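You operate a simulated robot arm through the tools that you are given. There is no shell and no other tool. Be economical: measure what you need, move in short steps, check, and stop when the job is done.

Carry out the task below with a simulated robot arm. There is one attempt and no reset: what you move stays moved.

TASK
Put things in order on the desk top. At the end: the silver weight stands where the brown corner guard stood; the brown corner guard from the desk top stands where the blue stamp card stood; the blue stamp card stands where the beige calendar block stood; the beige calendar block stands on top of the field pouch; whatever was shut is shut again. Leave all else as you found it, and nothing knocked over.
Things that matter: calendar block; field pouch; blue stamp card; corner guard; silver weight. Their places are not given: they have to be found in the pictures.

It is judged by the outcome, as a careful person would: the job done as asked, and still so three seconds after it is handed in. It fails if anything else is knocked over, pushed out of place, dropped, spilled or broken.

THE ROBOT
A 7-joint arm with a two-finger parallel gripper, fixed in place. Base frame: the origin is at the foot of the arm, x ahead of it, y to its left, z up; the work surface is at about z = -1. Lengths are in mm, angles in rad, forces in N, time in s.
With the tool pointing down near the work surface it reaches from about 220 to 580 mm from the base axis. Its first joint turns from -1.152 to 1.152 rad. Payload 2.5 kg.
Tool frame: the origin (TCP) lies between the finger pads and is the grasp point; the fingertips stand 23 mm ahead of it; z points along the fingers, y is the line along which they close. The gripper opens to 94 mm. The fingers are 38 mm wide and 10 mm thick; the gripper's body (54 by 96 mm) begins 39 mm behind the TCP.
Orientation is that of the tool frame in the base frame, as a unit quaternion [x, y, z, w]. With the fingers straight down and closing along the base's y, the tool's x points along the base's -x, its y along +y and its z along -z.

THE INTERFACE
- The arm moves only by the tool play_rows. Its argument "commands" is a list that holds one entry, the list of rows, each a list of 7 numbers: the shift along the base's x, y, z in mm, then the turn, a rotation vector about the base's x, y, z in rad, then the opening, from 0 (shut) to 1 (fully open). In form: [[[x, y, z, wx, wy, wz, claw], ...]]. A call has 1 to 8 rows; each row shifts and turns the commanded pose from where the row before left it. A row lasts 0.2 s, in which the tool goes at most 50 mm and 0.15 rad; a call with a longer step from one row to the next is refused whole, and so is a gripper value outside its range. A pose out of reach is approached as far as the arm can. The call stops where the force on the tool passes 40 N (or 10 N more than at its start, if that is more) or the arm is blocked; 0.2 s more then pass. The fingers move at their own pace (about 108 mm/s each) and stop on an object; they squeeze with about 21 N. The grip force told is the motor's: it shows also when the fingers shut on nothing. Time passes only in rows, and 0.2 s behind the last, so rows that do not move let the fingers close. It gives the time, the measured TCP pose, the force on the tool (base axes), the opening and the grip force at its end, in the units of the frame above (readings bear some noise), and new pictures: "show" is both (left out), scene, wrist or none.
- Cameras (640 x 400 px; columns grow to the right, rows downward): "scene" is fixed at [133.4, -417.7, 547.7]; the picture's right is [0.71, -0.71, 0.00], its down [-0.39, -0.40, -0.83] and it looks along [0.59, 0.59, -0.56] (base axes); focal length 216 px, centre (320, 200). "wrist" rides on the gripper at [-39, 0, -44] in the tool frame; the picture's right is [0.00, -1.00, 0.00], its down [0.97, 0.00, -0.24] and it looks along [0.24, 0.00, 0.97] (tool axes); focal length 218 px, centre (320, 200).
- measure_at(camera, pixels): for up to 12 pixels [column, row] of the newest picture of that camera ("zoom" is the newest enlarged one), the place [x, y, z] in the base frame of the surface seen there, good to about 2 mm. No time passes.
- zoom(camera, box): a new picture of the part [left, top, right, bottom] of that camera's present view, enlarged. No time passes.
- close_job(): hands the job in; it is judged then, once.

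Work in short steps. Measure before you move; look again where a grasp or a placing could have gone wrong, and mend it. You have 80 turns and 120 pictures in all, those below and enlarged ones among them. Open the gripper and draw the arm clear of the work before you hand the job in, unless the task says otherwise; then end with one line.

The tools are called after "Request:" as name(argument=value, ...) on one line, values as JSON. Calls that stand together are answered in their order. play_rows: Moves the arm, as the interface text tells. Its arguments: {"type":"object","properties":{"commands":{"type":"array","items":{"type":"array","items":{"type":"array","items":{"type":"number"}}}},"show":{"type":"string","enum":["both","scene","wrist","none"]}},"required":["commands"]} The other tools are called the same way: measure_at (camera, pixels) gives the place of the surface under pixels of a picture; zoom (camera, box) takes an enlarged picture of a part of a camera's view; close_job () hands the job in.

At the start:

```text
time_s: 0.0
ee_pos: [453.2, 91.1, 364.1]
tool_rot: [0.0, 1.0, 0.001, 0.0]
ft_force: [-0.1, 0.6, 0.1]
finger_gap: 94.1
grasp_force: 0.0
```

scene: 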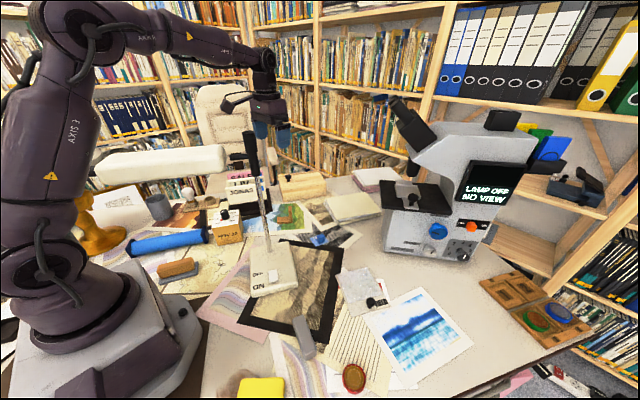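
wrist: 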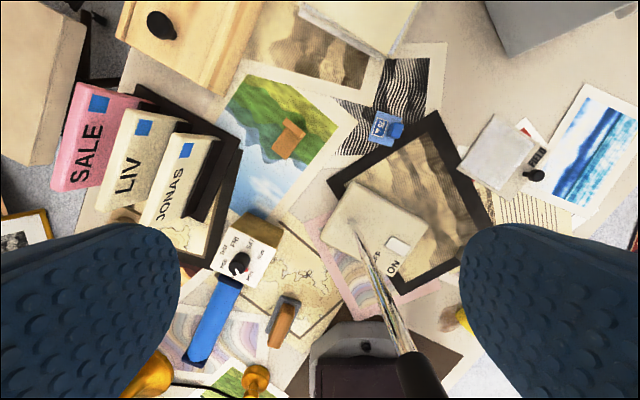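

I'll look closer at both views to identify the objects.

Request:
zoom(camera="scene", box=[80, 160, 260, 290])

Request:
zoom(camera="scene", box=[220, 150, 400, 270])

Request:
zoom(camera="scene", box=[200, 260, 420, 400])

Request:
zoom(camera="wrist", box=[160, 60, 480, 260])

Request:
zoom(camera="wrist", box=[130, 200, 460, 400])

```text
3.08 times, centred on (170, 225) of scene
```

zoom: 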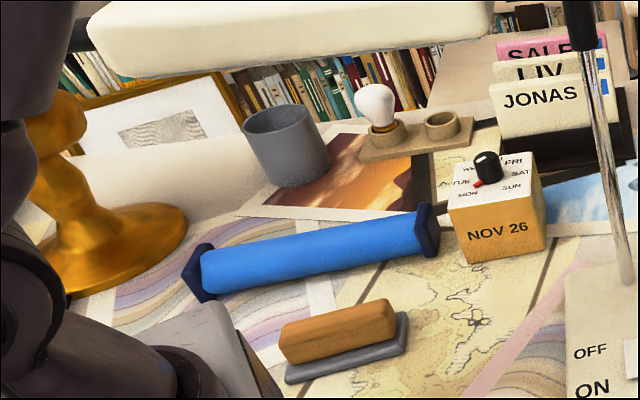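

```text
3.33 times, centred on (310, 210) of scene
```

zoom: 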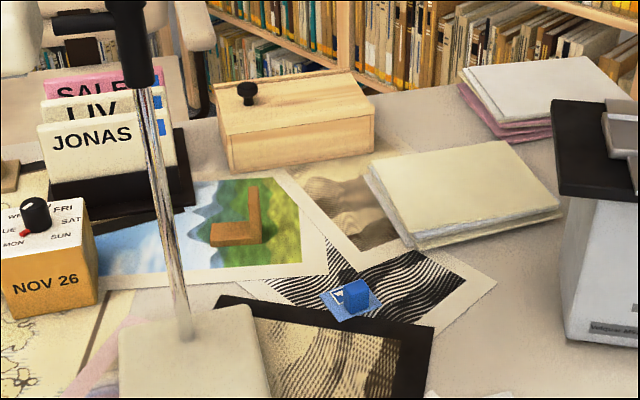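

```text
2.86 times, centred on (310, 330) of scene
```

zoom: 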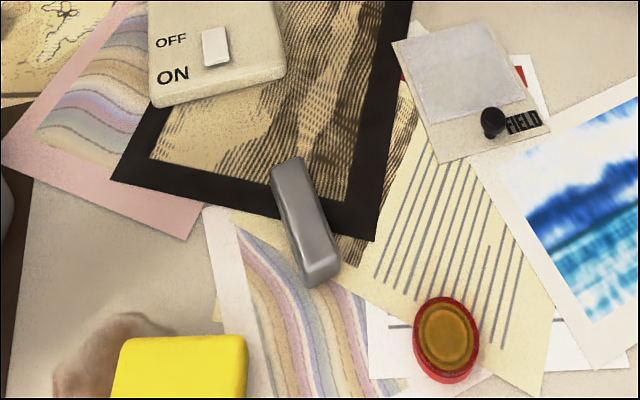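

```text
2.00 times, centred on (320, 160) of wrist
```

zoom: 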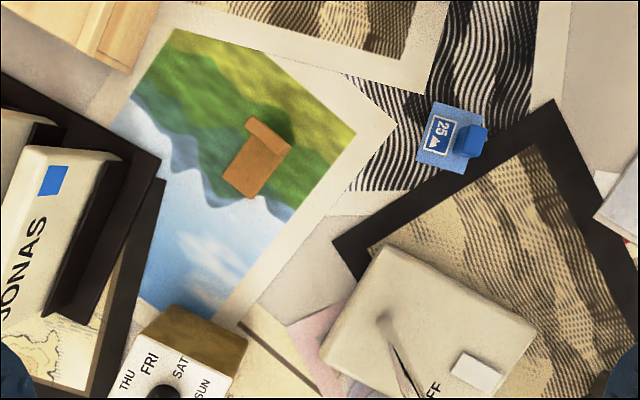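

```text
1.94 times, centred on (295, 300) of wrist
```

zoom: 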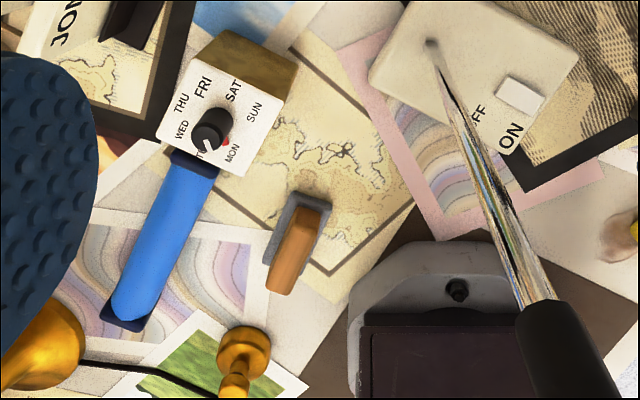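

The objects: NOV 26 block (scene 227,225), FIELD pouch (365,290), blue stamp card (318,239), brown L guard (287,217), silver weight (305,337). I measure them and the lamp.

Request:
measure_at(camera="wrist", pixels=[[287, 143], [297, 127], [279, 155], [285, 121], [380, 128], [396, 131], [374, 140], [387, 112], [240, 263], [250, 225], [222, 268], [272, 258]])

Request:
measure_at(camera="scene", pixels=[[300, 320], [310, 350], [361, 284], [355, 300], [383, 302], [343, 276], [371, 269], [375, 300], [368, 303], [270, 268], [258, 170], [250, 140]])

Request:
measure_at(camera="scene", pixels=[[150, 160], [220, 158], [100, 178], [226, 222], [213, 230], [242, 225], [229, 237], [212, 242], [238, 238], [267, 250], [262, 210], [250, 180]])

```text
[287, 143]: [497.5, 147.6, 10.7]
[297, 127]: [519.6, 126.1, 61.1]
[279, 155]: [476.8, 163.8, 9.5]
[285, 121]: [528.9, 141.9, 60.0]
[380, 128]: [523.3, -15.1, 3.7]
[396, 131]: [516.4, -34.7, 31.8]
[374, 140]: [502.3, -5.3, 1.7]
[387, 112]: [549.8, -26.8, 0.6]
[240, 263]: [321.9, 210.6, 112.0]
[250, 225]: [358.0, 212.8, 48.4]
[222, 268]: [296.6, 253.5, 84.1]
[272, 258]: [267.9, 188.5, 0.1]
```

```text
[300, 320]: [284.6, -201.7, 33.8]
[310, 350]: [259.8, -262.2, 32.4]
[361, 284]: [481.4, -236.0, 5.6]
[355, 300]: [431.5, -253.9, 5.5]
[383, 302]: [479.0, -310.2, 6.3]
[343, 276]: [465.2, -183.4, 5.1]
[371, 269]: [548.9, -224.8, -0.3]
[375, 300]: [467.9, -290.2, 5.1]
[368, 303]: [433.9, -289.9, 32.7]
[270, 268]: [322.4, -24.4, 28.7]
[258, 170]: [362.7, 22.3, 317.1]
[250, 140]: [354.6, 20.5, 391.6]
```

```text
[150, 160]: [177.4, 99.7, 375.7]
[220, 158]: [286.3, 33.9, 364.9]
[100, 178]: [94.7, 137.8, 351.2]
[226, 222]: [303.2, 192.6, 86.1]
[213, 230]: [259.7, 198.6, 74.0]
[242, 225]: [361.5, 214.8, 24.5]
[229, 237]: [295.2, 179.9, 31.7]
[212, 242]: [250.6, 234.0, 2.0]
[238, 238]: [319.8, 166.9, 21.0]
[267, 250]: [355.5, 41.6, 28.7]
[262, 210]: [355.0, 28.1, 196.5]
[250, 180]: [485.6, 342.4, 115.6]
```

The lamp arm could get in the forearm's way near the calendar block, so I measure the arm's own geometry and the lamp head.

Request:
measure_at(camera="scene", pixels=[[150, 15], [150, 40], [150, 58], [200, 45], [265, 60], [75, 20], [40, 30], [60, 120], [265, 85], [270, 102], [110, 10], [240, 70]])

Request:
measure_at(camera="scene", pixels=[[92, 165], [92, 183], [150, 152], [150, 175], [222, 148], [222, 168], [235, 158], [248, 160], [252, 175], [205, 150], [205, 170], [240, 150]])

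Request:
zoom(camera="scene", box=[0, 0, 320, 200])

```text
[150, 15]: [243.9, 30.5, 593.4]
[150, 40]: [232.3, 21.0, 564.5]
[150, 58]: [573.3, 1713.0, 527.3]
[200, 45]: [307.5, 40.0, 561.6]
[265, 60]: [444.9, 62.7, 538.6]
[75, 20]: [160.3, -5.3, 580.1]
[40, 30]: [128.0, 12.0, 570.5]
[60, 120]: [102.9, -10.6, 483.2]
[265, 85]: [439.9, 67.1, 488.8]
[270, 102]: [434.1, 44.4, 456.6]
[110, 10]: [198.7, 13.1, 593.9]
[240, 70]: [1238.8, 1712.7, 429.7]
```

```text
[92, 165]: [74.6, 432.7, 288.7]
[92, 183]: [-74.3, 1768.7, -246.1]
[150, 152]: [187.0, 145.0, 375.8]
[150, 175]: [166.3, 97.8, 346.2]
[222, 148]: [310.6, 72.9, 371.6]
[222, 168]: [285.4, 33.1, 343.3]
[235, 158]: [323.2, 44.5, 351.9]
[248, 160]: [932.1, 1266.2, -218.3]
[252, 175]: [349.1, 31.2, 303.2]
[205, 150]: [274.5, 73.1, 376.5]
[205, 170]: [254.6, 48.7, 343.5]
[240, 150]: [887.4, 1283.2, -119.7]
```

```text
2.00 times, centred on (160, 100) of scene
```

zoom: 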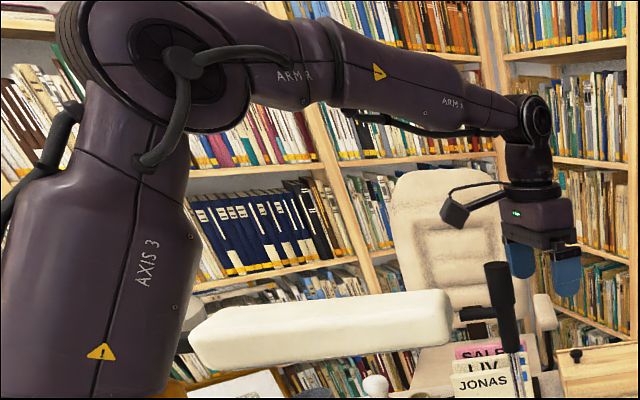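

I measure the joint centres on the arm to model how the forearm will clear the lamp.

Request:
measure_at(camera="scene", pixels=[[90, 42], [92, 30], [95, 52], [38, 265], [42, 275], [268, 56], [266, 68], [70, 175], [20, 120], [130, 12], [130, 50], [112, 5]])

Request:
measure_at(camera="scene", pixels=[[175, 28], [175, 50], [220, 42], [220, 58], [240, 50], [240, 66], [155, 20], [45, 220], [85, 220], [10, 200], [30, 100], [75, 150]])

```text
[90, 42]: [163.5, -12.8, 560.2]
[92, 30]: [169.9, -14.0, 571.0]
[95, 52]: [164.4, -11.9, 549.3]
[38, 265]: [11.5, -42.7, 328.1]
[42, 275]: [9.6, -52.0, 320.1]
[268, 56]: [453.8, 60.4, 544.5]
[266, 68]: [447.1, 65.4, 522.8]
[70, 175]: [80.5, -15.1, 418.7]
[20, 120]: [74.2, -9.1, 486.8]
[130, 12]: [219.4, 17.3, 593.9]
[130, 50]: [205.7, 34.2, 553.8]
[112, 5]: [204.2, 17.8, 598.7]
```

```text
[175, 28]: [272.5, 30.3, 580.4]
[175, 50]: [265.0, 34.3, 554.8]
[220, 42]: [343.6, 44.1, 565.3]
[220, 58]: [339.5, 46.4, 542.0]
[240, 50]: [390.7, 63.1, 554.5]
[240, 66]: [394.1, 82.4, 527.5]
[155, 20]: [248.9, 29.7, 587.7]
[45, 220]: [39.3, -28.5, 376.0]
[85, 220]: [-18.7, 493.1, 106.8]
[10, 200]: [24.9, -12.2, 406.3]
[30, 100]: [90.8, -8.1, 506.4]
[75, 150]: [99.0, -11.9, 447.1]
```

The lamp head (z 343–376, from about (95,140) to (315,55)) lies under the forearm's path to the guard. I test how the elbow behaves by going above the guard at a safe height.

Request:
play_rows(commands=[[[9, 12, -30, 0, 0, 0, 1], [9, 12, -30, 0, 0, 0, 1], [9, 12, -30, 0, 0, 0, 1], [9, 12, -30, 0, 0, 0, 1], [0, 0, -25, 0, 0, 0, 1], [0, 0, -25, 0, 0, 0, 1]]])

```text
time_s: 1.4
ee_pos: [491.1, 139.2, 192.5]
tool_rot: [0.0, 1.0, 0.0, 0.0]
ft_force: [0.1, 0.4, 0.8]
finger_gap: 94.2
grasp_force: 0.0
```

scene: 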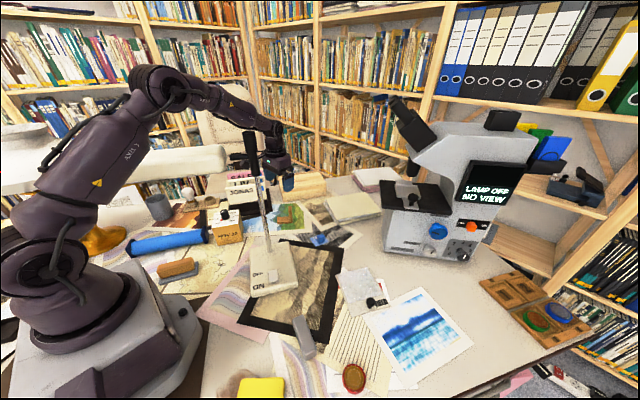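
wrist: 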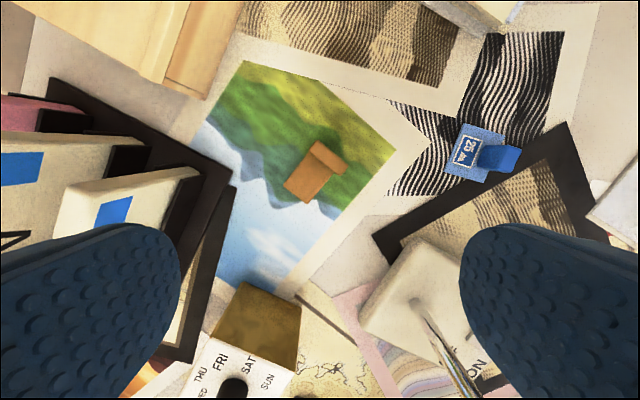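

The arm no longer hides the lamp: its head now extends from (225,160) to the left edge. I measure lamp and elbow.

Request:
zoom(camera="scene", box=[0, 40, 320, 240])

Request:
measure_at(camera="scene", pixels=[[172, 90], [175, 70], [180, 105], [20, 185], [10, 165], [20, 130], [10, 145], [150, 152], [222, 148], [240, 110], [220, 100], [275, 128]])

```text
2.00 times, centred on (160, 140) of scene
```

zoom: 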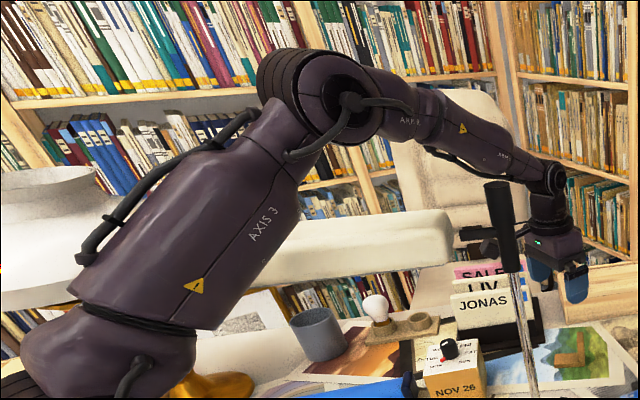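

```text
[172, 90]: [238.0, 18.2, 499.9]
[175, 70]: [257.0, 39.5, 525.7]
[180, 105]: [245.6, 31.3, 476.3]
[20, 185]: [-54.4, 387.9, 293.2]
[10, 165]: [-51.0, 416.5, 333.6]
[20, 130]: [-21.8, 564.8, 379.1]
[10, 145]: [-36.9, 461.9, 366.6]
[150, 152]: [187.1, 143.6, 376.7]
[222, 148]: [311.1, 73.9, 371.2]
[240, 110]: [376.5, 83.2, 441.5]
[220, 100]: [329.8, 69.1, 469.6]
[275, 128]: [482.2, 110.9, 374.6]
```

Elbow stays in-plane and clears the lamp at this height. I first handle the calendar block: move above it for a view from the top.

Request:
play_rows(commands=[[[-15, 15, 40, 0, 0, 0, 1], [-40, 13, 0, 0, 0, 0, 1], [-40, 13, 0, 0, 0, 0, 1], [-40, 13, 0, 0, 0, 0, 1], [-40, 12, 0, 0, 0, 0, 1]]])

```text
time_s: 2.6
ee_pos: [314.7, 205.5, 235.0]
tool_rot: [0.0, 1.0, -0.001, 0.001]
ft_force: [0.0, 0.4, 0.7]
finger_gap: 93.6
grasp_force: 0.0
```

scene: 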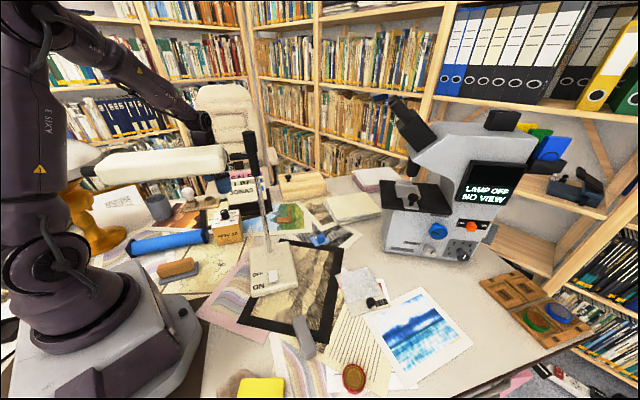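
wrist: 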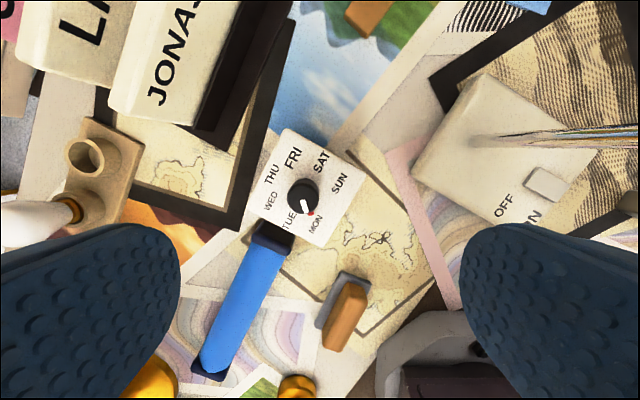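

Block top face corners near (286,130), (362,164), (325,247), (250,208); the blue tube sits by its lower edge. Measure these.

Request:
measure_at(camera="wrist", pixels=[[288, 134], [358, 165], [323, 242], [254, 207], [300, 195], [272, 232], [260, 228], [290, 242], [340, 210], [268, 170], [180, 180], [268, 100]])

Request:
zoom(camera="wrist", box=[200, 100, 400, 280])

Request:
zoom(camera="scene", box=[180, 190, 280, 260])

```text
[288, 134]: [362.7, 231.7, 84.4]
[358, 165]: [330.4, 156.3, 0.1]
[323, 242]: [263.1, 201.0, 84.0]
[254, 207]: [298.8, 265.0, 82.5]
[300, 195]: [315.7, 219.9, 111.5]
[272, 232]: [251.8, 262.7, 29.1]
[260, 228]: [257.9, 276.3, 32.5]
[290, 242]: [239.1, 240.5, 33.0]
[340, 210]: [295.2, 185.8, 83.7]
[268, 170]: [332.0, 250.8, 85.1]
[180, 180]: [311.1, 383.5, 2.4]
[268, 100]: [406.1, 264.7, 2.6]
```

```text
2.22 times, centred on (300, 190) of wrist
```

zoom: 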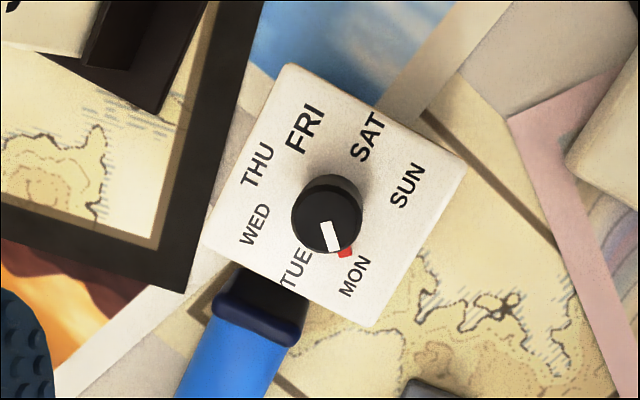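

```text
5.71 times, centred on (230, 225) of scene
```

zoom: 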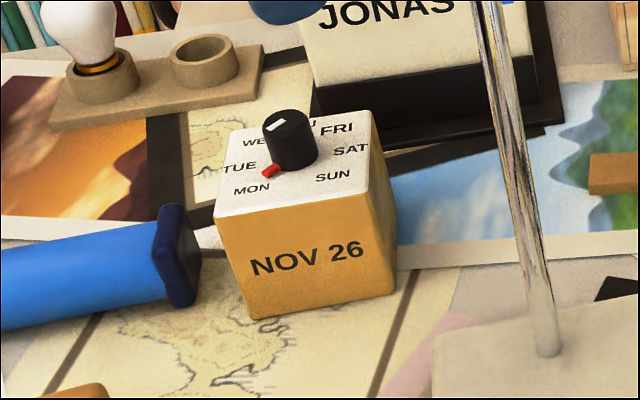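

Block: centre ≈ (313,216), top z 84, sides ≈ 73 mm, turned -28°. I turn the tool by -0.496 rad, centre and lower to z≈125, then check.

Request:
measure_at(camera="wrist", pixels=[[190, 20], [130, 100], [200, 120], [285, 25], [230, 110], [60, 40]])

Request:
play_rows(commands=[[[-0.5, 3, -20, 0, 0, -0.124, 1], [-0.5, 3, -30, 0, 0, -0.124, 1], [0, 3, -30, 0, 0, -0.124, 1], [0, 2, -30, 0, 0, -0.124, 1], [0, 0, 0, 0, 0, 0, 1]]])

```text
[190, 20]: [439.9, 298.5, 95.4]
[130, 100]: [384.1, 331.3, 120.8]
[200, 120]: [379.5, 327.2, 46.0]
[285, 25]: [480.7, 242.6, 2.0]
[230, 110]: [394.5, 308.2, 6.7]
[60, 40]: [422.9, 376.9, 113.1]
```

```text
time_s: 3.8
ee_pos: [313.3, 216.3, 124.3]
tool_rot: [0.246, 0.969, 0.0, 0.001]
ft_force: [0.1, -0.6, -0.3]
finger_gap: 94.0
grasp_force: 0.1
```

scene: 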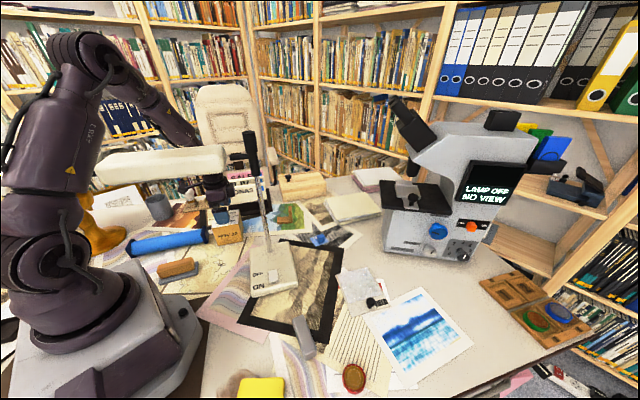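
wrist: 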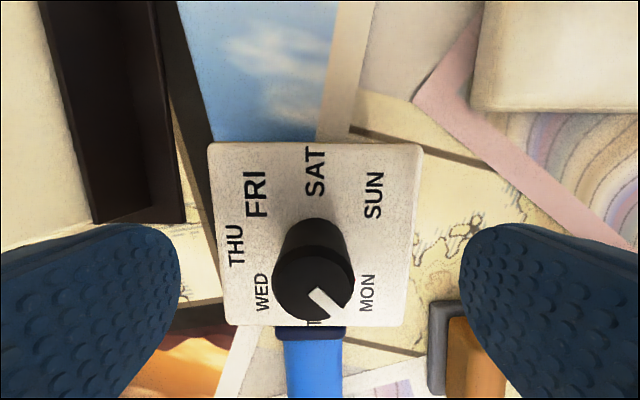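

Aligned well between the fingers. I lower to z≈82 and close.

Request:
play_rows(commands=[[[0, 0, -15, 0, 0, 0, 1], [0, 0, -15, 0, 0, 0, 1], [0, 0, -12, 0, 0, 0, 1], [0, 0, 0, 0, 0, 0, 1], [0, 0, 0, 0, 0, 0, 0.6], [0, 0, 0, 0, 0, 0, 0.6]]])

```text
time_s: 5.2
ee_pos: [315.0, 216.4, 82.3]
tool_rot: [0.245, 0.97, -0.001, 0.0]
ft_force: [0.8, 1.0, 0.2]
finger_gap: 84.8
grasp_force: 20.9
```

scene: 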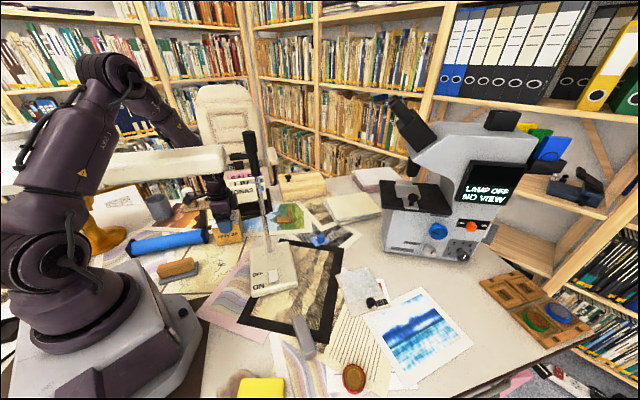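
wrist: 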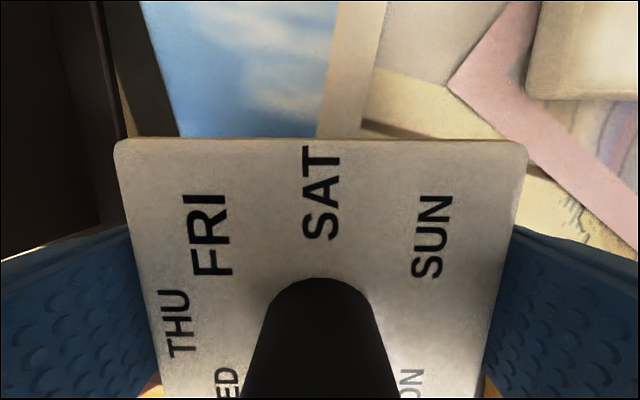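

Gripped (20.9 N). Lift gently and check.

Request:
play_rows(commands=[[[0, 0, 0, 0, 0, 0, 0.5], [0, 0, 10, 0, 0, 0, 0.5], [0, 0, 25, 0, 0, 0, 0.5], [0, 0, 35, 0, 0, 0, 0.5], [0, 0, 40, 0, 0, 0, 0.5], [0, 0, 30, 0, 0, 0, 0.5]]])

```text
time_s: 6.6
ee_pos: [313.4, 216.7, 222.2]
tool_rot: [0.245, 0.969, 0.0, 0.0]
ft_force: [0.8, 0.1, 0.5]
finger_gap: 47.1
grasp_force: 0.0
```

scene: 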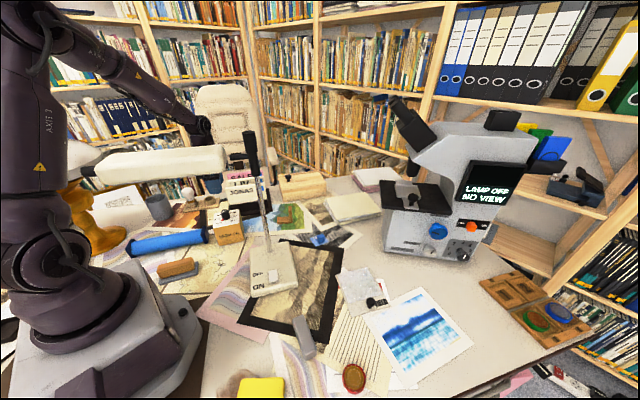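
wrist: 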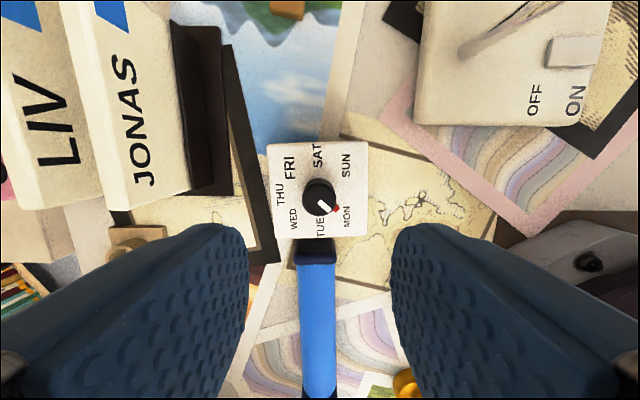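

The fingers did hold at 84.8 mm but slipped off during the lift. I check whether the block moved.

Request:
measure_at(camera="wrist", pixels=[[270, 147], [365, 147], [274, 236], [363, 234], [318, 185], [318, 200], [300, 245], [330, 245]])

Request:
zoom(camera="scene", box=[180, 190, 280, 260])

```text
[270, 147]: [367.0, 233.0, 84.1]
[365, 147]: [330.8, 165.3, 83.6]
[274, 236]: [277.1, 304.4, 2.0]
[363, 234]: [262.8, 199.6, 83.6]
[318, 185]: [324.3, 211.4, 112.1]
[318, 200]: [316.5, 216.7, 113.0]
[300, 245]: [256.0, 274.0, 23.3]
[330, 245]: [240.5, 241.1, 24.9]
```

```text
5.71 times, centred on (230, 225) of scene
```

zoom: 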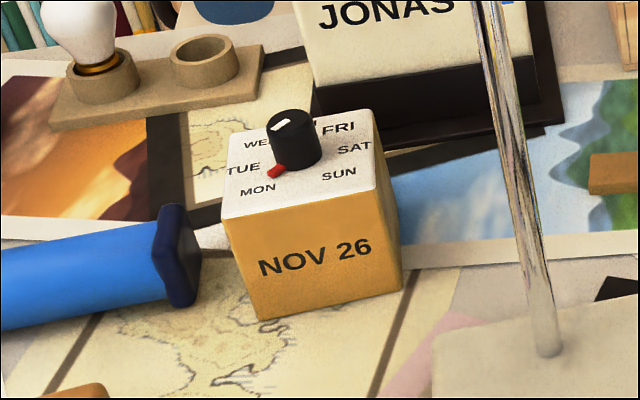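

Block remains upright, shifted only ~2 mm. I retry, centred, a bit deeper (z≈77; dial top 113), closing fully with more wait.

Request:
play_rows(commands=[[[1.5, 0, -40, 0, 0, 0, 1], [0, 0, -40, 0, 0, 0, 1], [0, 0, -35, 0, 0, 0, 1], [0, 0, -20, 0, 0, 0, 1], [0, 0, -10, 0, 0, 0, 1], [0, 0, 0, 0, 0, 0, 0], [0, 0, 0, 0, 0, 0, 0], [0, 0, 0, 0, 0, 0, 0]]])

```text
time_s: 8.4
ee_pos: [315.5, 216.6, 77.0]
tool_rot: [0.245, 0.969, 0.001, 0.001]
ft_force: [0.4, -0.4, 7.8]
finger_gap: 86.3
grasp_force: 20.9
```

scene: 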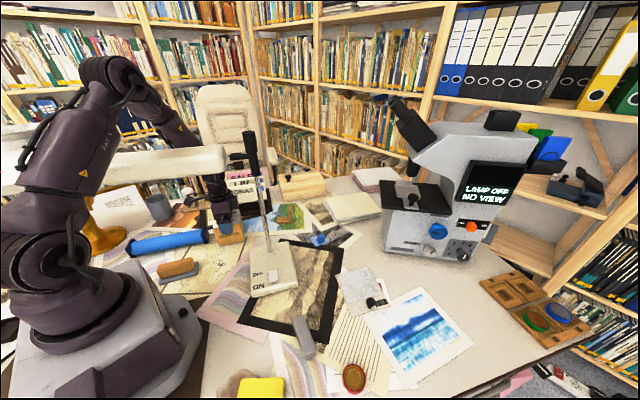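
wrist: 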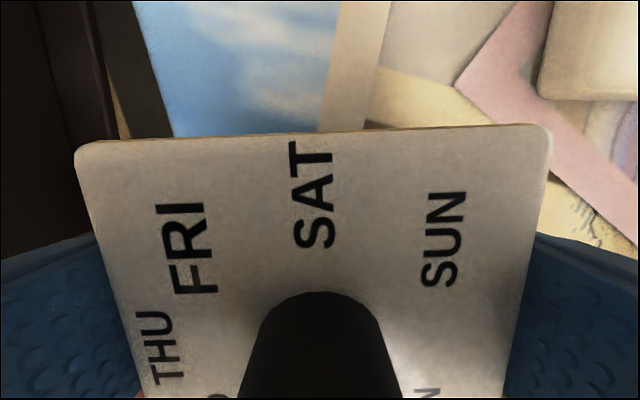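

Gap 86 mm is wider than the block I measured (~80) and the upward force is 7.8 N; I look closely before lifting.

Request:
zoom(camera="scene", box=[180, 160, 280, 260])

Request:
measure_at(camera="wrist", pixels=[[85, 150], [545, 135], [320, 138], [120, 300], [520, 300], [320, 330], [60, 260], [570, 270]])

```text
4.00 times, centred on (230, 210) of scene
```

zoom: 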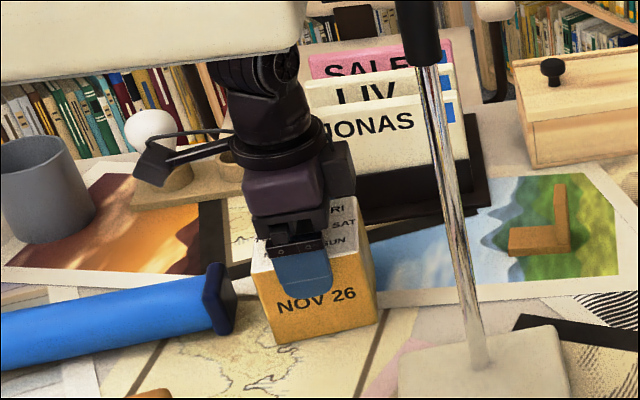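

```text
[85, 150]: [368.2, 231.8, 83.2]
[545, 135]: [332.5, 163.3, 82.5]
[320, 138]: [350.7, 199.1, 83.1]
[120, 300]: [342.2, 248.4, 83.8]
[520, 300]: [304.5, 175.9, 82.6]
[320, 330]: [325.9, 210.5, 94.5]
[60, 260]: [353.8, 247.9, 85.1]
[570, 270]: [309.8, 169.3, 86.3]
```

The pads are indeed touching (block ≈ 83 wide). I align yaw by 0.03 rad and lift very slowly.

Request:
play_rows(commands=[[[0, 0, 0, 0, 0, 0, 1], [0, 0, 0, 0, 0, 0.03, 1], [0, 0, 1, 0, 0, 0, 1], [0, 0, 0, 0, 0, 0, 0], [0, 0, 0, 0, 0, 0, 0], [0, 0, 0, 0, 0, 0, 0], [0, 0, 2, 0, 0, 0, 0], [0, 0, 2, 0, 0, 0, 0]]], show="wrist")

Request:
play_rows(commands=[[[0, 0, 2, 0, 0, 0, 0], [0, 0, 2, 0, 0, 0, 0], [0, 0, 2, 0, 0, 0, 0]]])

```text
time_s: 10.2
ee_pos: [315.9, 215.9, 81.0]
tool_rot: [0.231, 0.973, 0.0, 0.0]
ft_force: [-0.1, -0.6, -3.5]
finger_gap: 84.8
grasp_force: 20.9
```

wrist: 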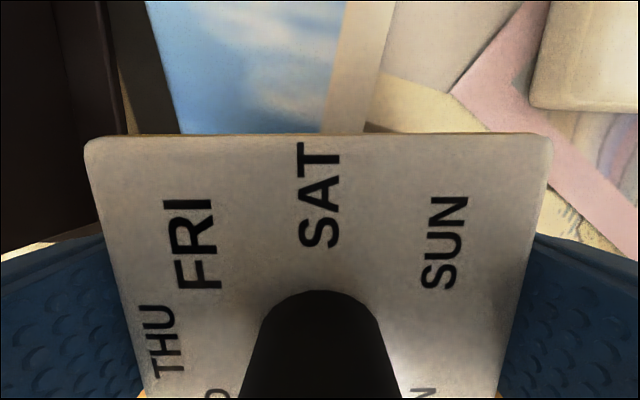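

```text
time_s: 11.0
ee_pos: [316.5, 216.4, 87.6]
tool_rot: [0.231, 0.973, 0.0, 0.0]
ft_force: [1.4, -0.4, -3.9]
finger_gap: 85.0
grasp_force: 20.9
```

scene: 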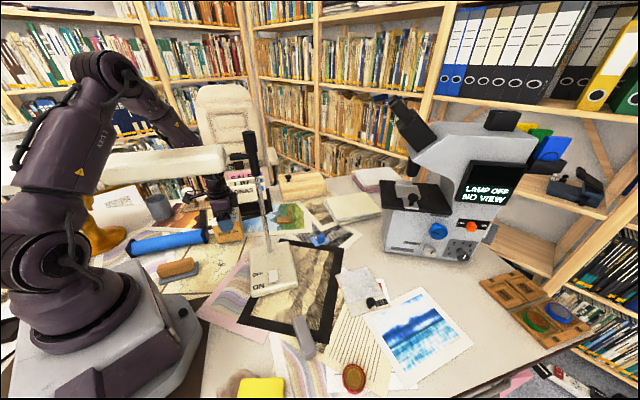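
wrist: 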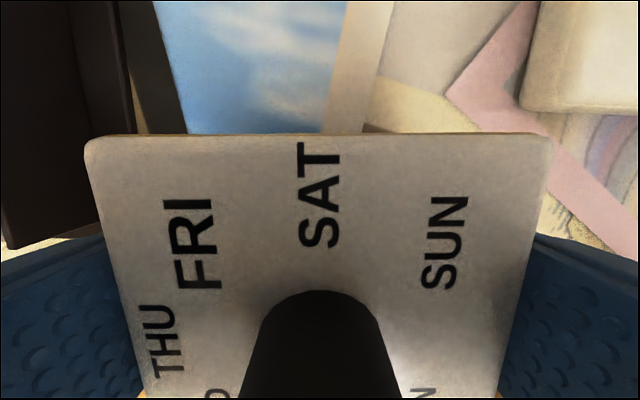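

Lifted firmly (weight ≈ 4 N). I measure the lamp top and microscope, and raise the block.

Request:
play_rows(commands=[[[0, 0, 8, 0, 0, 0, 0], [0, 0, 18, 0, 0, 0, 0], [0, 0, 28, 0, 0, 0, 0], [0, 0, 36, 0, 0, 0, 0], [0, 0, 36, 0, 0, 0, 0], [0, 0, 36, 0, 0, 0, 0], [0, 0, 30, 0, 0, 0, 0], [0, 0, 20, 0, 0, 0, 0]]])

Request:
measure_at(camera="scene", pixels=[[249, 134], [256, 172], [380, 98], [420, 140], [405, 195], [390, 240], [460, 255], [415, 205], [480, 240], [440, 150]])

```text
time_s: 12.8
ee_pos: [316.2, 218.2, 300.2]
tool_rot: [0.231, 0.973, -0.001, 0.0]
ft_force: [0.4, 0.0, -3.1]
finger_gap: 84.8
grasp_force: 21.0
```

scene: 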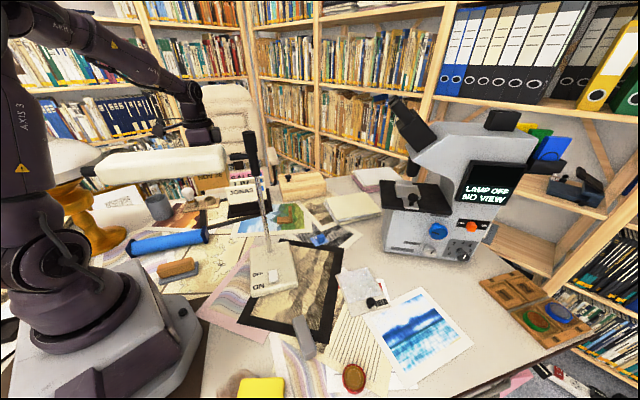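
wrist: 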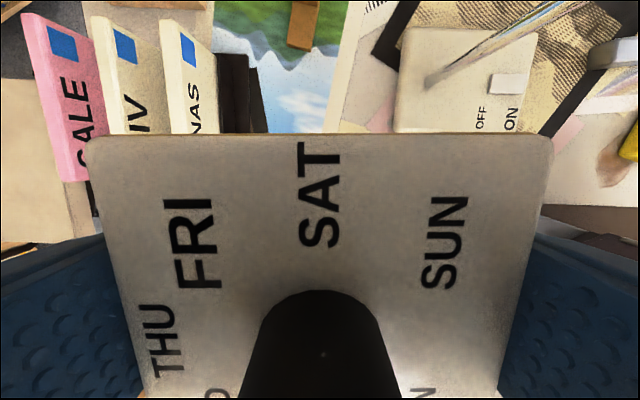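

```text
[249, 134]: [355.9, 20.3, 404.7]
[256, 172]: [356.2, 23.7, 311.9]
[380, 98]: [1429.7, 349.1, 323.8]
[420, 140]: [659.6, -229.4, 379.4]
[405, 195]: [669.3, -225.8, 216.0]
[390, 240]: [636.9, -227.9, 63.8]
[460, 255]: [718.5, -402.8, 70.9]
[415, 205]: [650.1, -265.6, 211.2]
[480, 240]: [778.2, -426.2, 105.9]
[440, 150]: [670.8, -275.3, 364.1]
```

Now I zoom on the pouch from the scene camera to find its corners while moving the block over (z 300, around the lamp at radius ~490).

Request:
zoom(camera="scene", box=[325, 255, 405, 325])

Request:
play_rows(commands=[[[20, -8, 0, 0, 0, 0, 0], [35, -15, 0, 0, 0, 0, 0], [40, -22, 0, 0, 0, 0, 0], [40, -28, 0, 0, 0, 0, 0], [25, -40, 0, 0, 0, 0, 0], [10, -48, 0, 0, 0, 0, 0], [0, -48, 0, 0, 0, 0, 0], [0, -30, 0, 0, 0, 0, 0]]], show="none")

```text
5.71 times, centred on (365, 290) of scene
```

zoom: 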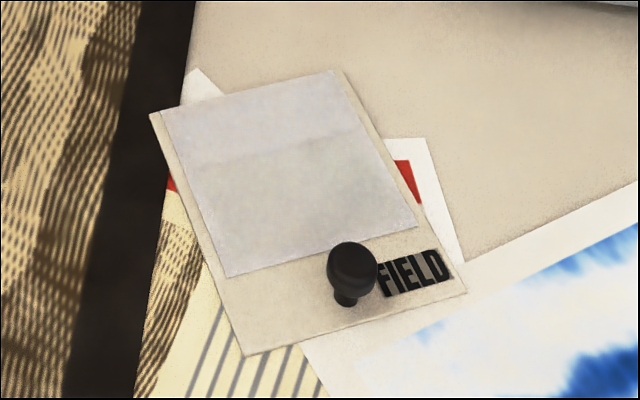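

```text
time_s: 14.6
ee_pos: [487.6, -22.9, 299.9]
tool_rot: [0.231, 0.973, 0.001, -0.001]
ft_force: [-0.8, 0.2, -2.9]
finger_gap: 85.1
grasp_force: 20.7
```

Request:
measure_at(camera="zoom", pixels=[[172, 115], [330, 77], [408, 224], [232, 268], [155, 118], [458, 288], [248, 349], [350, 255], [345, 298], [285, 175], [440, 265]])

Request:
play_rows(commands=[[[0, -40, 0, 0, 0, 0, 0], [0, -45, 0, 0, 0, 0, 0], [-5, -45, 0, 0, 0, 0, 0], [0, -30, 0, 0, 0, 0, 0]]])

```text
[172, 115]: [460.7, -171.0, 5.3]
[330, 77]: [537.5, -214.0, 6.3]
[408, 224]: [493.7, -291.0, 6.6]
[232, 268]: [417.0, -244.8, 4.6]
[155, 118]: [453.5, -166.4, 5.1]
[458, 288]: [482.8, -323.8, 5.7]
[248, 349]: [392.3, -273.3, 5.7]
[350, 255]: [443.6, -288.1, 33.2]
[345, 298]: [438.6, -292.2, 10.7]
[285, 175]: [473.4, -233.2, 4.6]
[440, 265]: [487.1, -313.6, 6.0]
```

```text
time_s: 15.6
ee_pos: [480.2, -182.6, 300.7]
tool_rot: [0.23, 0.973, 0.0, 0.001]
ft_force: [-0.2, 0.1, -4.1]
finger_gap: 84.9
grasp_force: 21.0
```

scene: 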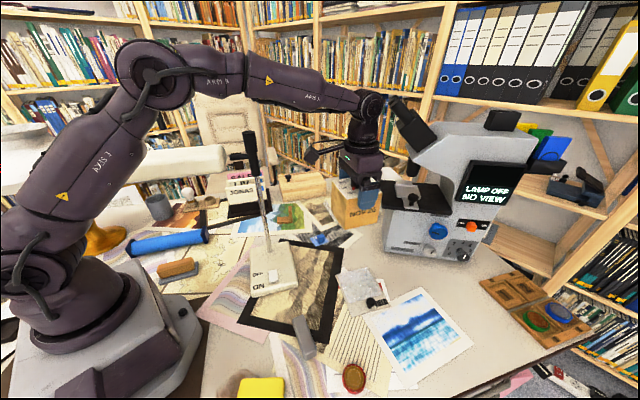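
wrist: 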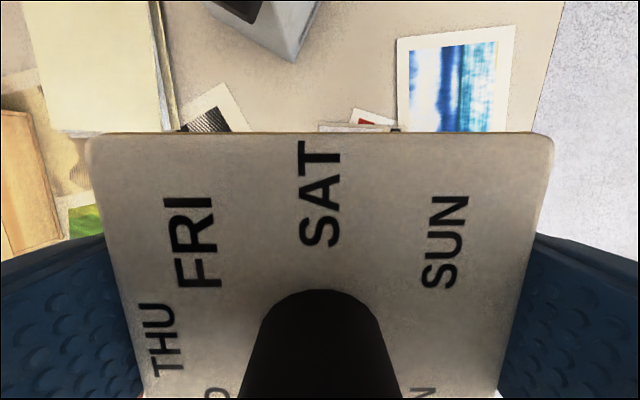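

Pouch pad centre ≈ (477,-230), axes nearly aligned with the block. I move to (478.5,-227.5), turn -0.04, and descend to z≈104.

Request:
play_rows(commands=[[[-1, -20, 0, 0, 0, -0.02, 0], [-0.7, -25, -20, 0, 0, -0.02, 0], [0, 0, -40, 0, 0, 0, 0], [0, 0, -45, 0, 0, 0, 0], [0, 0, -45, 0, 0, 0, 0], [0, 0, -30, 0, 0, 0, 0], [0, 0, -16, 0, 0, 0, 0]]])

Request:
zoom(camera="scene", box=[320, 200, 440, 320])

```text
time_s: 17.2
ee_pos: [478.6, -227.0, 102.2]
tool_rot: [0.251, 0.968, -0.001, 0.0]
ft_force: [-0.2, -0.4, -3.2]
finger_gap: 84.9
grasp_force: 20.9
```

scene: 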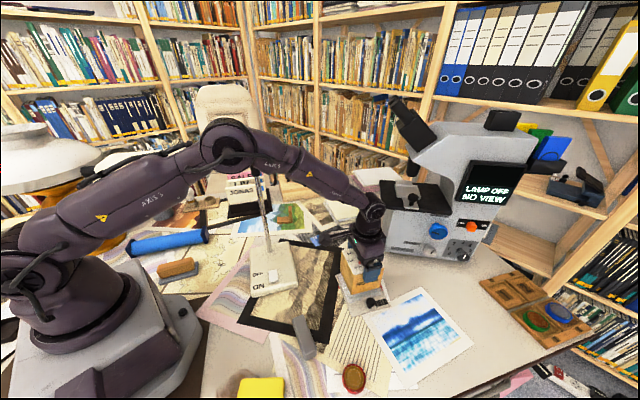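
wrist: 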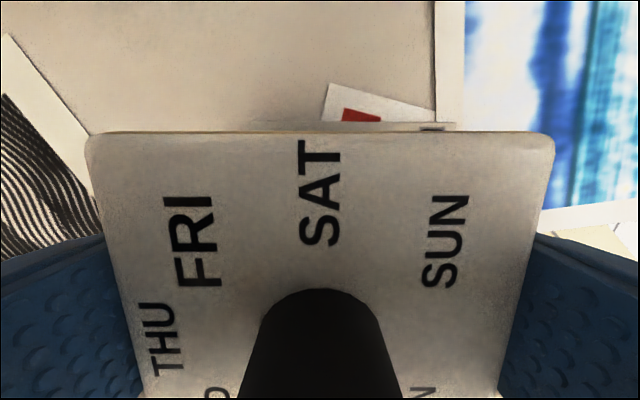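

```text
3.33 times, centred on (380, 260) of scene
```

zoom: 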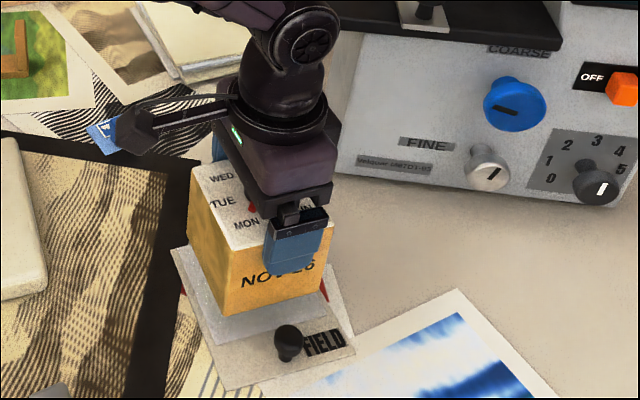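

Block is well over the pad, clear of the knob. Lower slowly.

Request:
play_rows(commands=[[[0, 0, -6, 0, 0, 0, 0], [0, 0, -4, 0, 0, 0, 0], [0, 0, -3, 0, 0, 0, 0], [0, 0, -2, 0, 0, 0, 0], [0, 0, -1, 0, 0, 0, 0]]], show="none")

```text
time_s: 18.4
ee_pos: [478.7, -226.4, 87.4]
tool_rot: [0.25, 0.968, 0.0, 0.0]
ft_force: [-1.1, -0.3, -3.2]
finger_gap: 84.8
grasp_force: 21.3
```

Request:
play_rows(commands=[[[0, 0, -1.5, 0, 0, 0, 0], [0, 0, -1, 0, 0, 0, 0], [0, 0, -1, 0, 0, 0, 0]]], show="none")

```text
time_s: 19.2
ee_pos: [479.6, -227.2, 84.4]
tool_rot: [0.25, 0.968, 0.0, 0.001]
ft_force: [-0.5, -0.5, -4.2]
finger_gap: 85.2
grasp_force: 20.8
```

Request:
play_rows(commands=[[[0, 0, -1, 0, 0, 0, 0], [0, 0, -1, 0, 0, 0, 0]]], show="none")

```text
time_s: 19.8
ee_pos: [478.8, -227.4, 83.4]
tool_rot: [0.25, 0.968, 0.001, 0.0]
ft_force: [-0.2, 0.3, -2.9]
finger_gap: 84.8
grasp_force: 21.1
```

Request:
play_rows(commands=[[[0, 0, -1, 0, 0, 0, 0], [0, 0, -1, 0, 0, 0, 0]]], show="none")

Request:
zoom(camera="scene", box=[330, 220, 410, 310])

```text
time_s: 20.4
ee_pos: [478.1, -227.7, 80.9]
tool_rot: [0.251, 0.968, 0.0, 0.001]
ft_force: [-5.3, 3.1, 11.2]
finger_gap: 84.9
grasp_force: 21.0
```

```text
4.44 times, centred on (370, 265) of scene
```

zoom: 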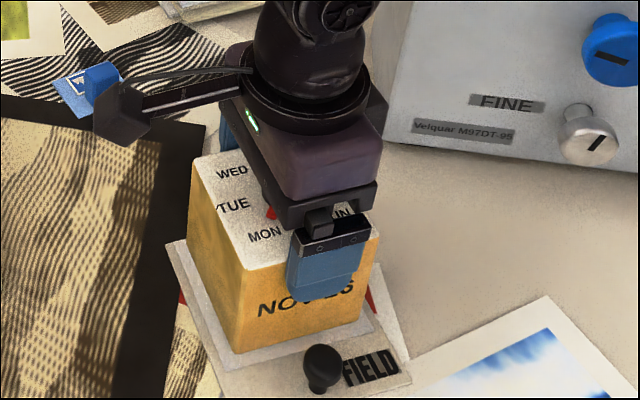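

In contact with the pad. Release and rise straight up.

Request:
play_rows(commands=[[[0, 0, 0.7, 0, 0, 0, 0], [0, 0, 0, 0, 0, 0, 1], [0, 0, 0, 0, 0, 0, 1], [0, 0, 10, 0, 0, 0, 1], [0, 0, 30, 0, 0, 0, 1], [0, 0, 45, 0, 0, 0, 1], [0, 0, 45, 0, 0, 0, 1], [0, 0, 45, 0, 0, 0, 1]]])

```text
time_s: 22.2
ee_pos: [477.3, -227.7, 256.9]
tool_rot: [0.25, 0.968, 0.001, -0.001]
ft_force: [-0.3, 0.4, -0.5]
finger_gap: 94.2
grasp_force: 0.0
```

scene: 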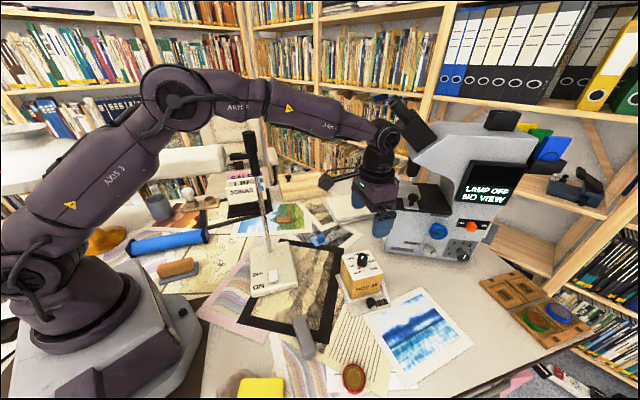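
wrist: 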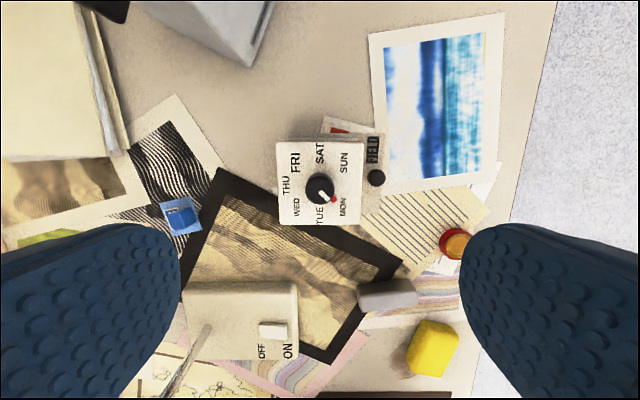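

Block stands on the pouch. Now move above the stamp card for a view.

Request:
play_rows(commands=[[[5, 45, 0, 0, 0, 0, 1], [5, 45, 0, 0, 0, 0, 1], [5, 45, 0, 0, 0, 0, 1], [10, 30, -20, 0, 0, 0, 1], [0, 10, -25, 0, 0, 0, 1]]])

Request:
zoom(camera="wrist", box=[220, 110, 420, 260])

```text
time_s: 23.4
ee_pos: [501.7, -50.8, 209.5]
tool_rot: [0.25, 0.968, 0.0, 0.0]
ft_force: [-0.9, 1.2, 0.2]
finger_gap: 94.0
grasp_force: 0.1
```

scene: 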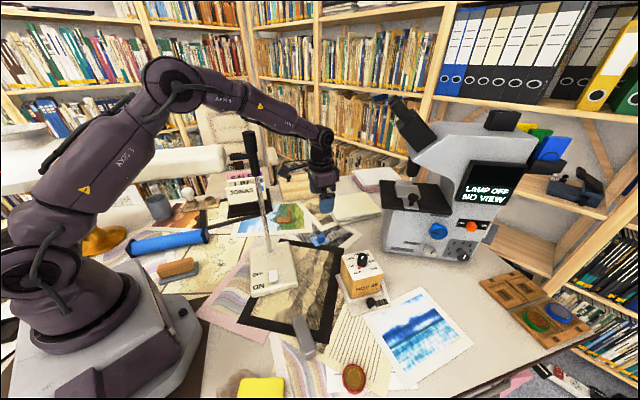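
wrist: 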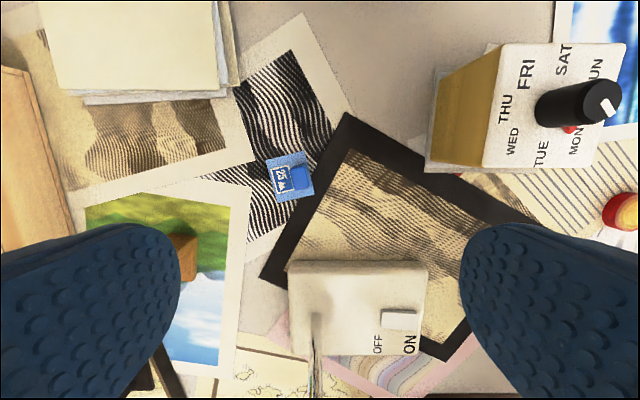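

```text
2.67 times, centred on (320, 185) of wrist
```

zoom: 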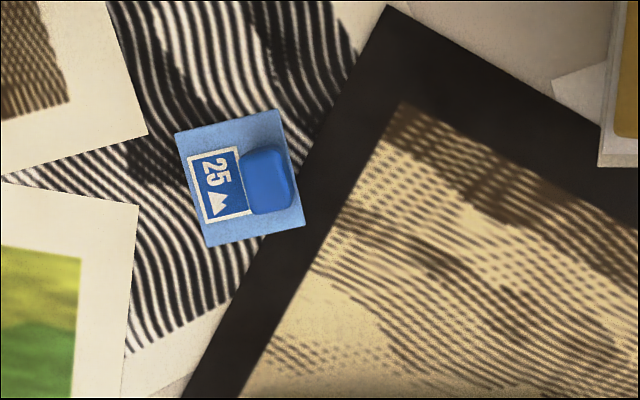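

Card corners in zoom (175,133),(278,108),(304,223),(205,247); post top around (268,178). Measure.

Request:
measure_at(camera="zoom", pixels=[[180, 136], [274, 113], [299, 220], [208, 242], [247, 158], [285, 152], [290, 203], [253, 208], [268, 180], [215, 180], [330, 140], [150, 180]])

Request:
zoom(camera="scene", box=[290, 220, 350, 260])

```text
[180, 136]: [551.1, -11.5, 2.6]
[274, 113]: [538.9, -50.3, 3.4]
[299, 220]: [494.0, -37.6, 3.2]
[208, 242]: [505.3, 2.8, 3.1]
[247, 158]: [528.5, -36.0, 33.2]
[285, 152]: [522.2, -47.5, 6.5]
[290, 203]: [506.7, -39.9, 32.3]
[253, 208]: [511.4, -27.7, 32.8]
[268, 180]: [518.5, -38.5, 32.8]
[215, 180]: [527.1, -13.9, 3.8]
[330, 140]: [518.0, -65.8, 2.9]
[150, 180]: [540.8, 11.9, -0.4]
```

```text
10.00 times, centred on (320, 240) of scene
```

zoom: 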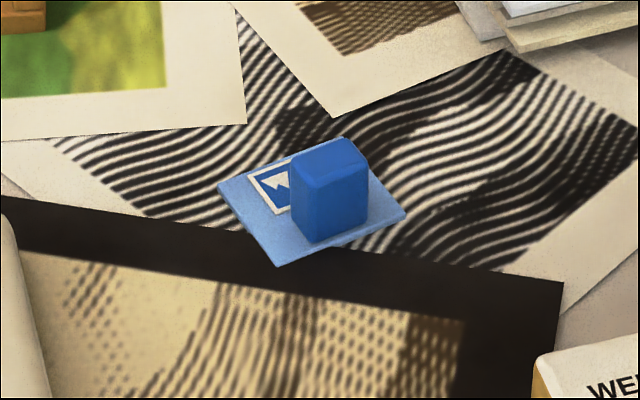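

Post (22×15 mm, top z 33) is centred ≈ (518,-38), card axes at -16°/74°. I turn the tool so it closes along -16° (yaw -1.344), in two calls, then tilt 0.25 so the forearm keeps off the lamp.

Request:
play_rows(commands=[[[2, 2, 0, 0, 0, -0.149, 1], [2, 2, 0, 0, 0, -0.149, 1], [2, 2, 0, 0, 0, -0.149, 1], [2, 2, 0, 0, 0, -0.149, 1], [2, 1, 0, 0, 0, -0.149, 1], [2, 1, 0, 0, 0, -0.149, 1], [2, 1, 0, 0, 0, -0.149, 1], [2, 2, 0, 0, 0, -0.149, 1]]], show="none")

Request:
play_rows(commands=[[[0, 0, 0, 0, 0, -0.149, 0.7], [0, 0, -20, 0.12, -0.034, 0, 0.7], [0, 0, -30, 0.12, -0.034, 0, 0.7], [0, 0, -30, 0, 0, 0, 0.7], [0, 0, 0, 0, 0, 0, 0.7]]])

```text
time_s: 25.2
ee_pos: [519.9, -39.5, 210.3]
tool_rot: [0.752, 0.659, -0.001, 0.001]
ft_force: [-0.6, 0.1, 0.7]
finger_gap: 93.9
grasp_force: 0.1
```

```text
time_s: 26.4
ee_pos: [519.7, -39.3, 131.3]
tool_rot: [0.792, 0.598, 0.1, -0.075]
ft_force: [-0.2, -1.0, -0.3]
finger_gap: 65.8
grasp_force: 0.1
```

scene: 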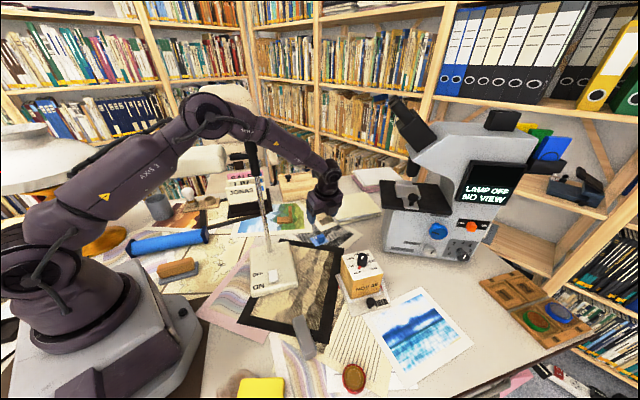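
wrist: 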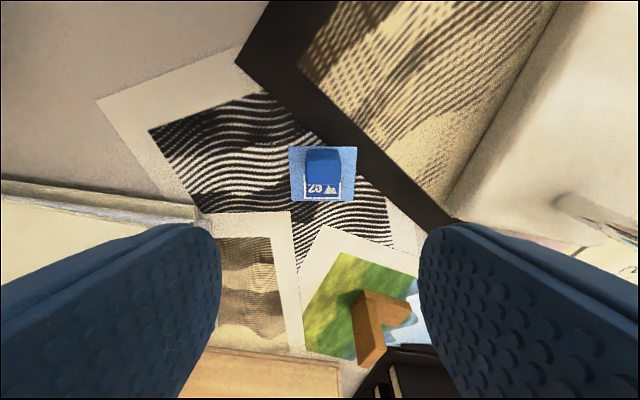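

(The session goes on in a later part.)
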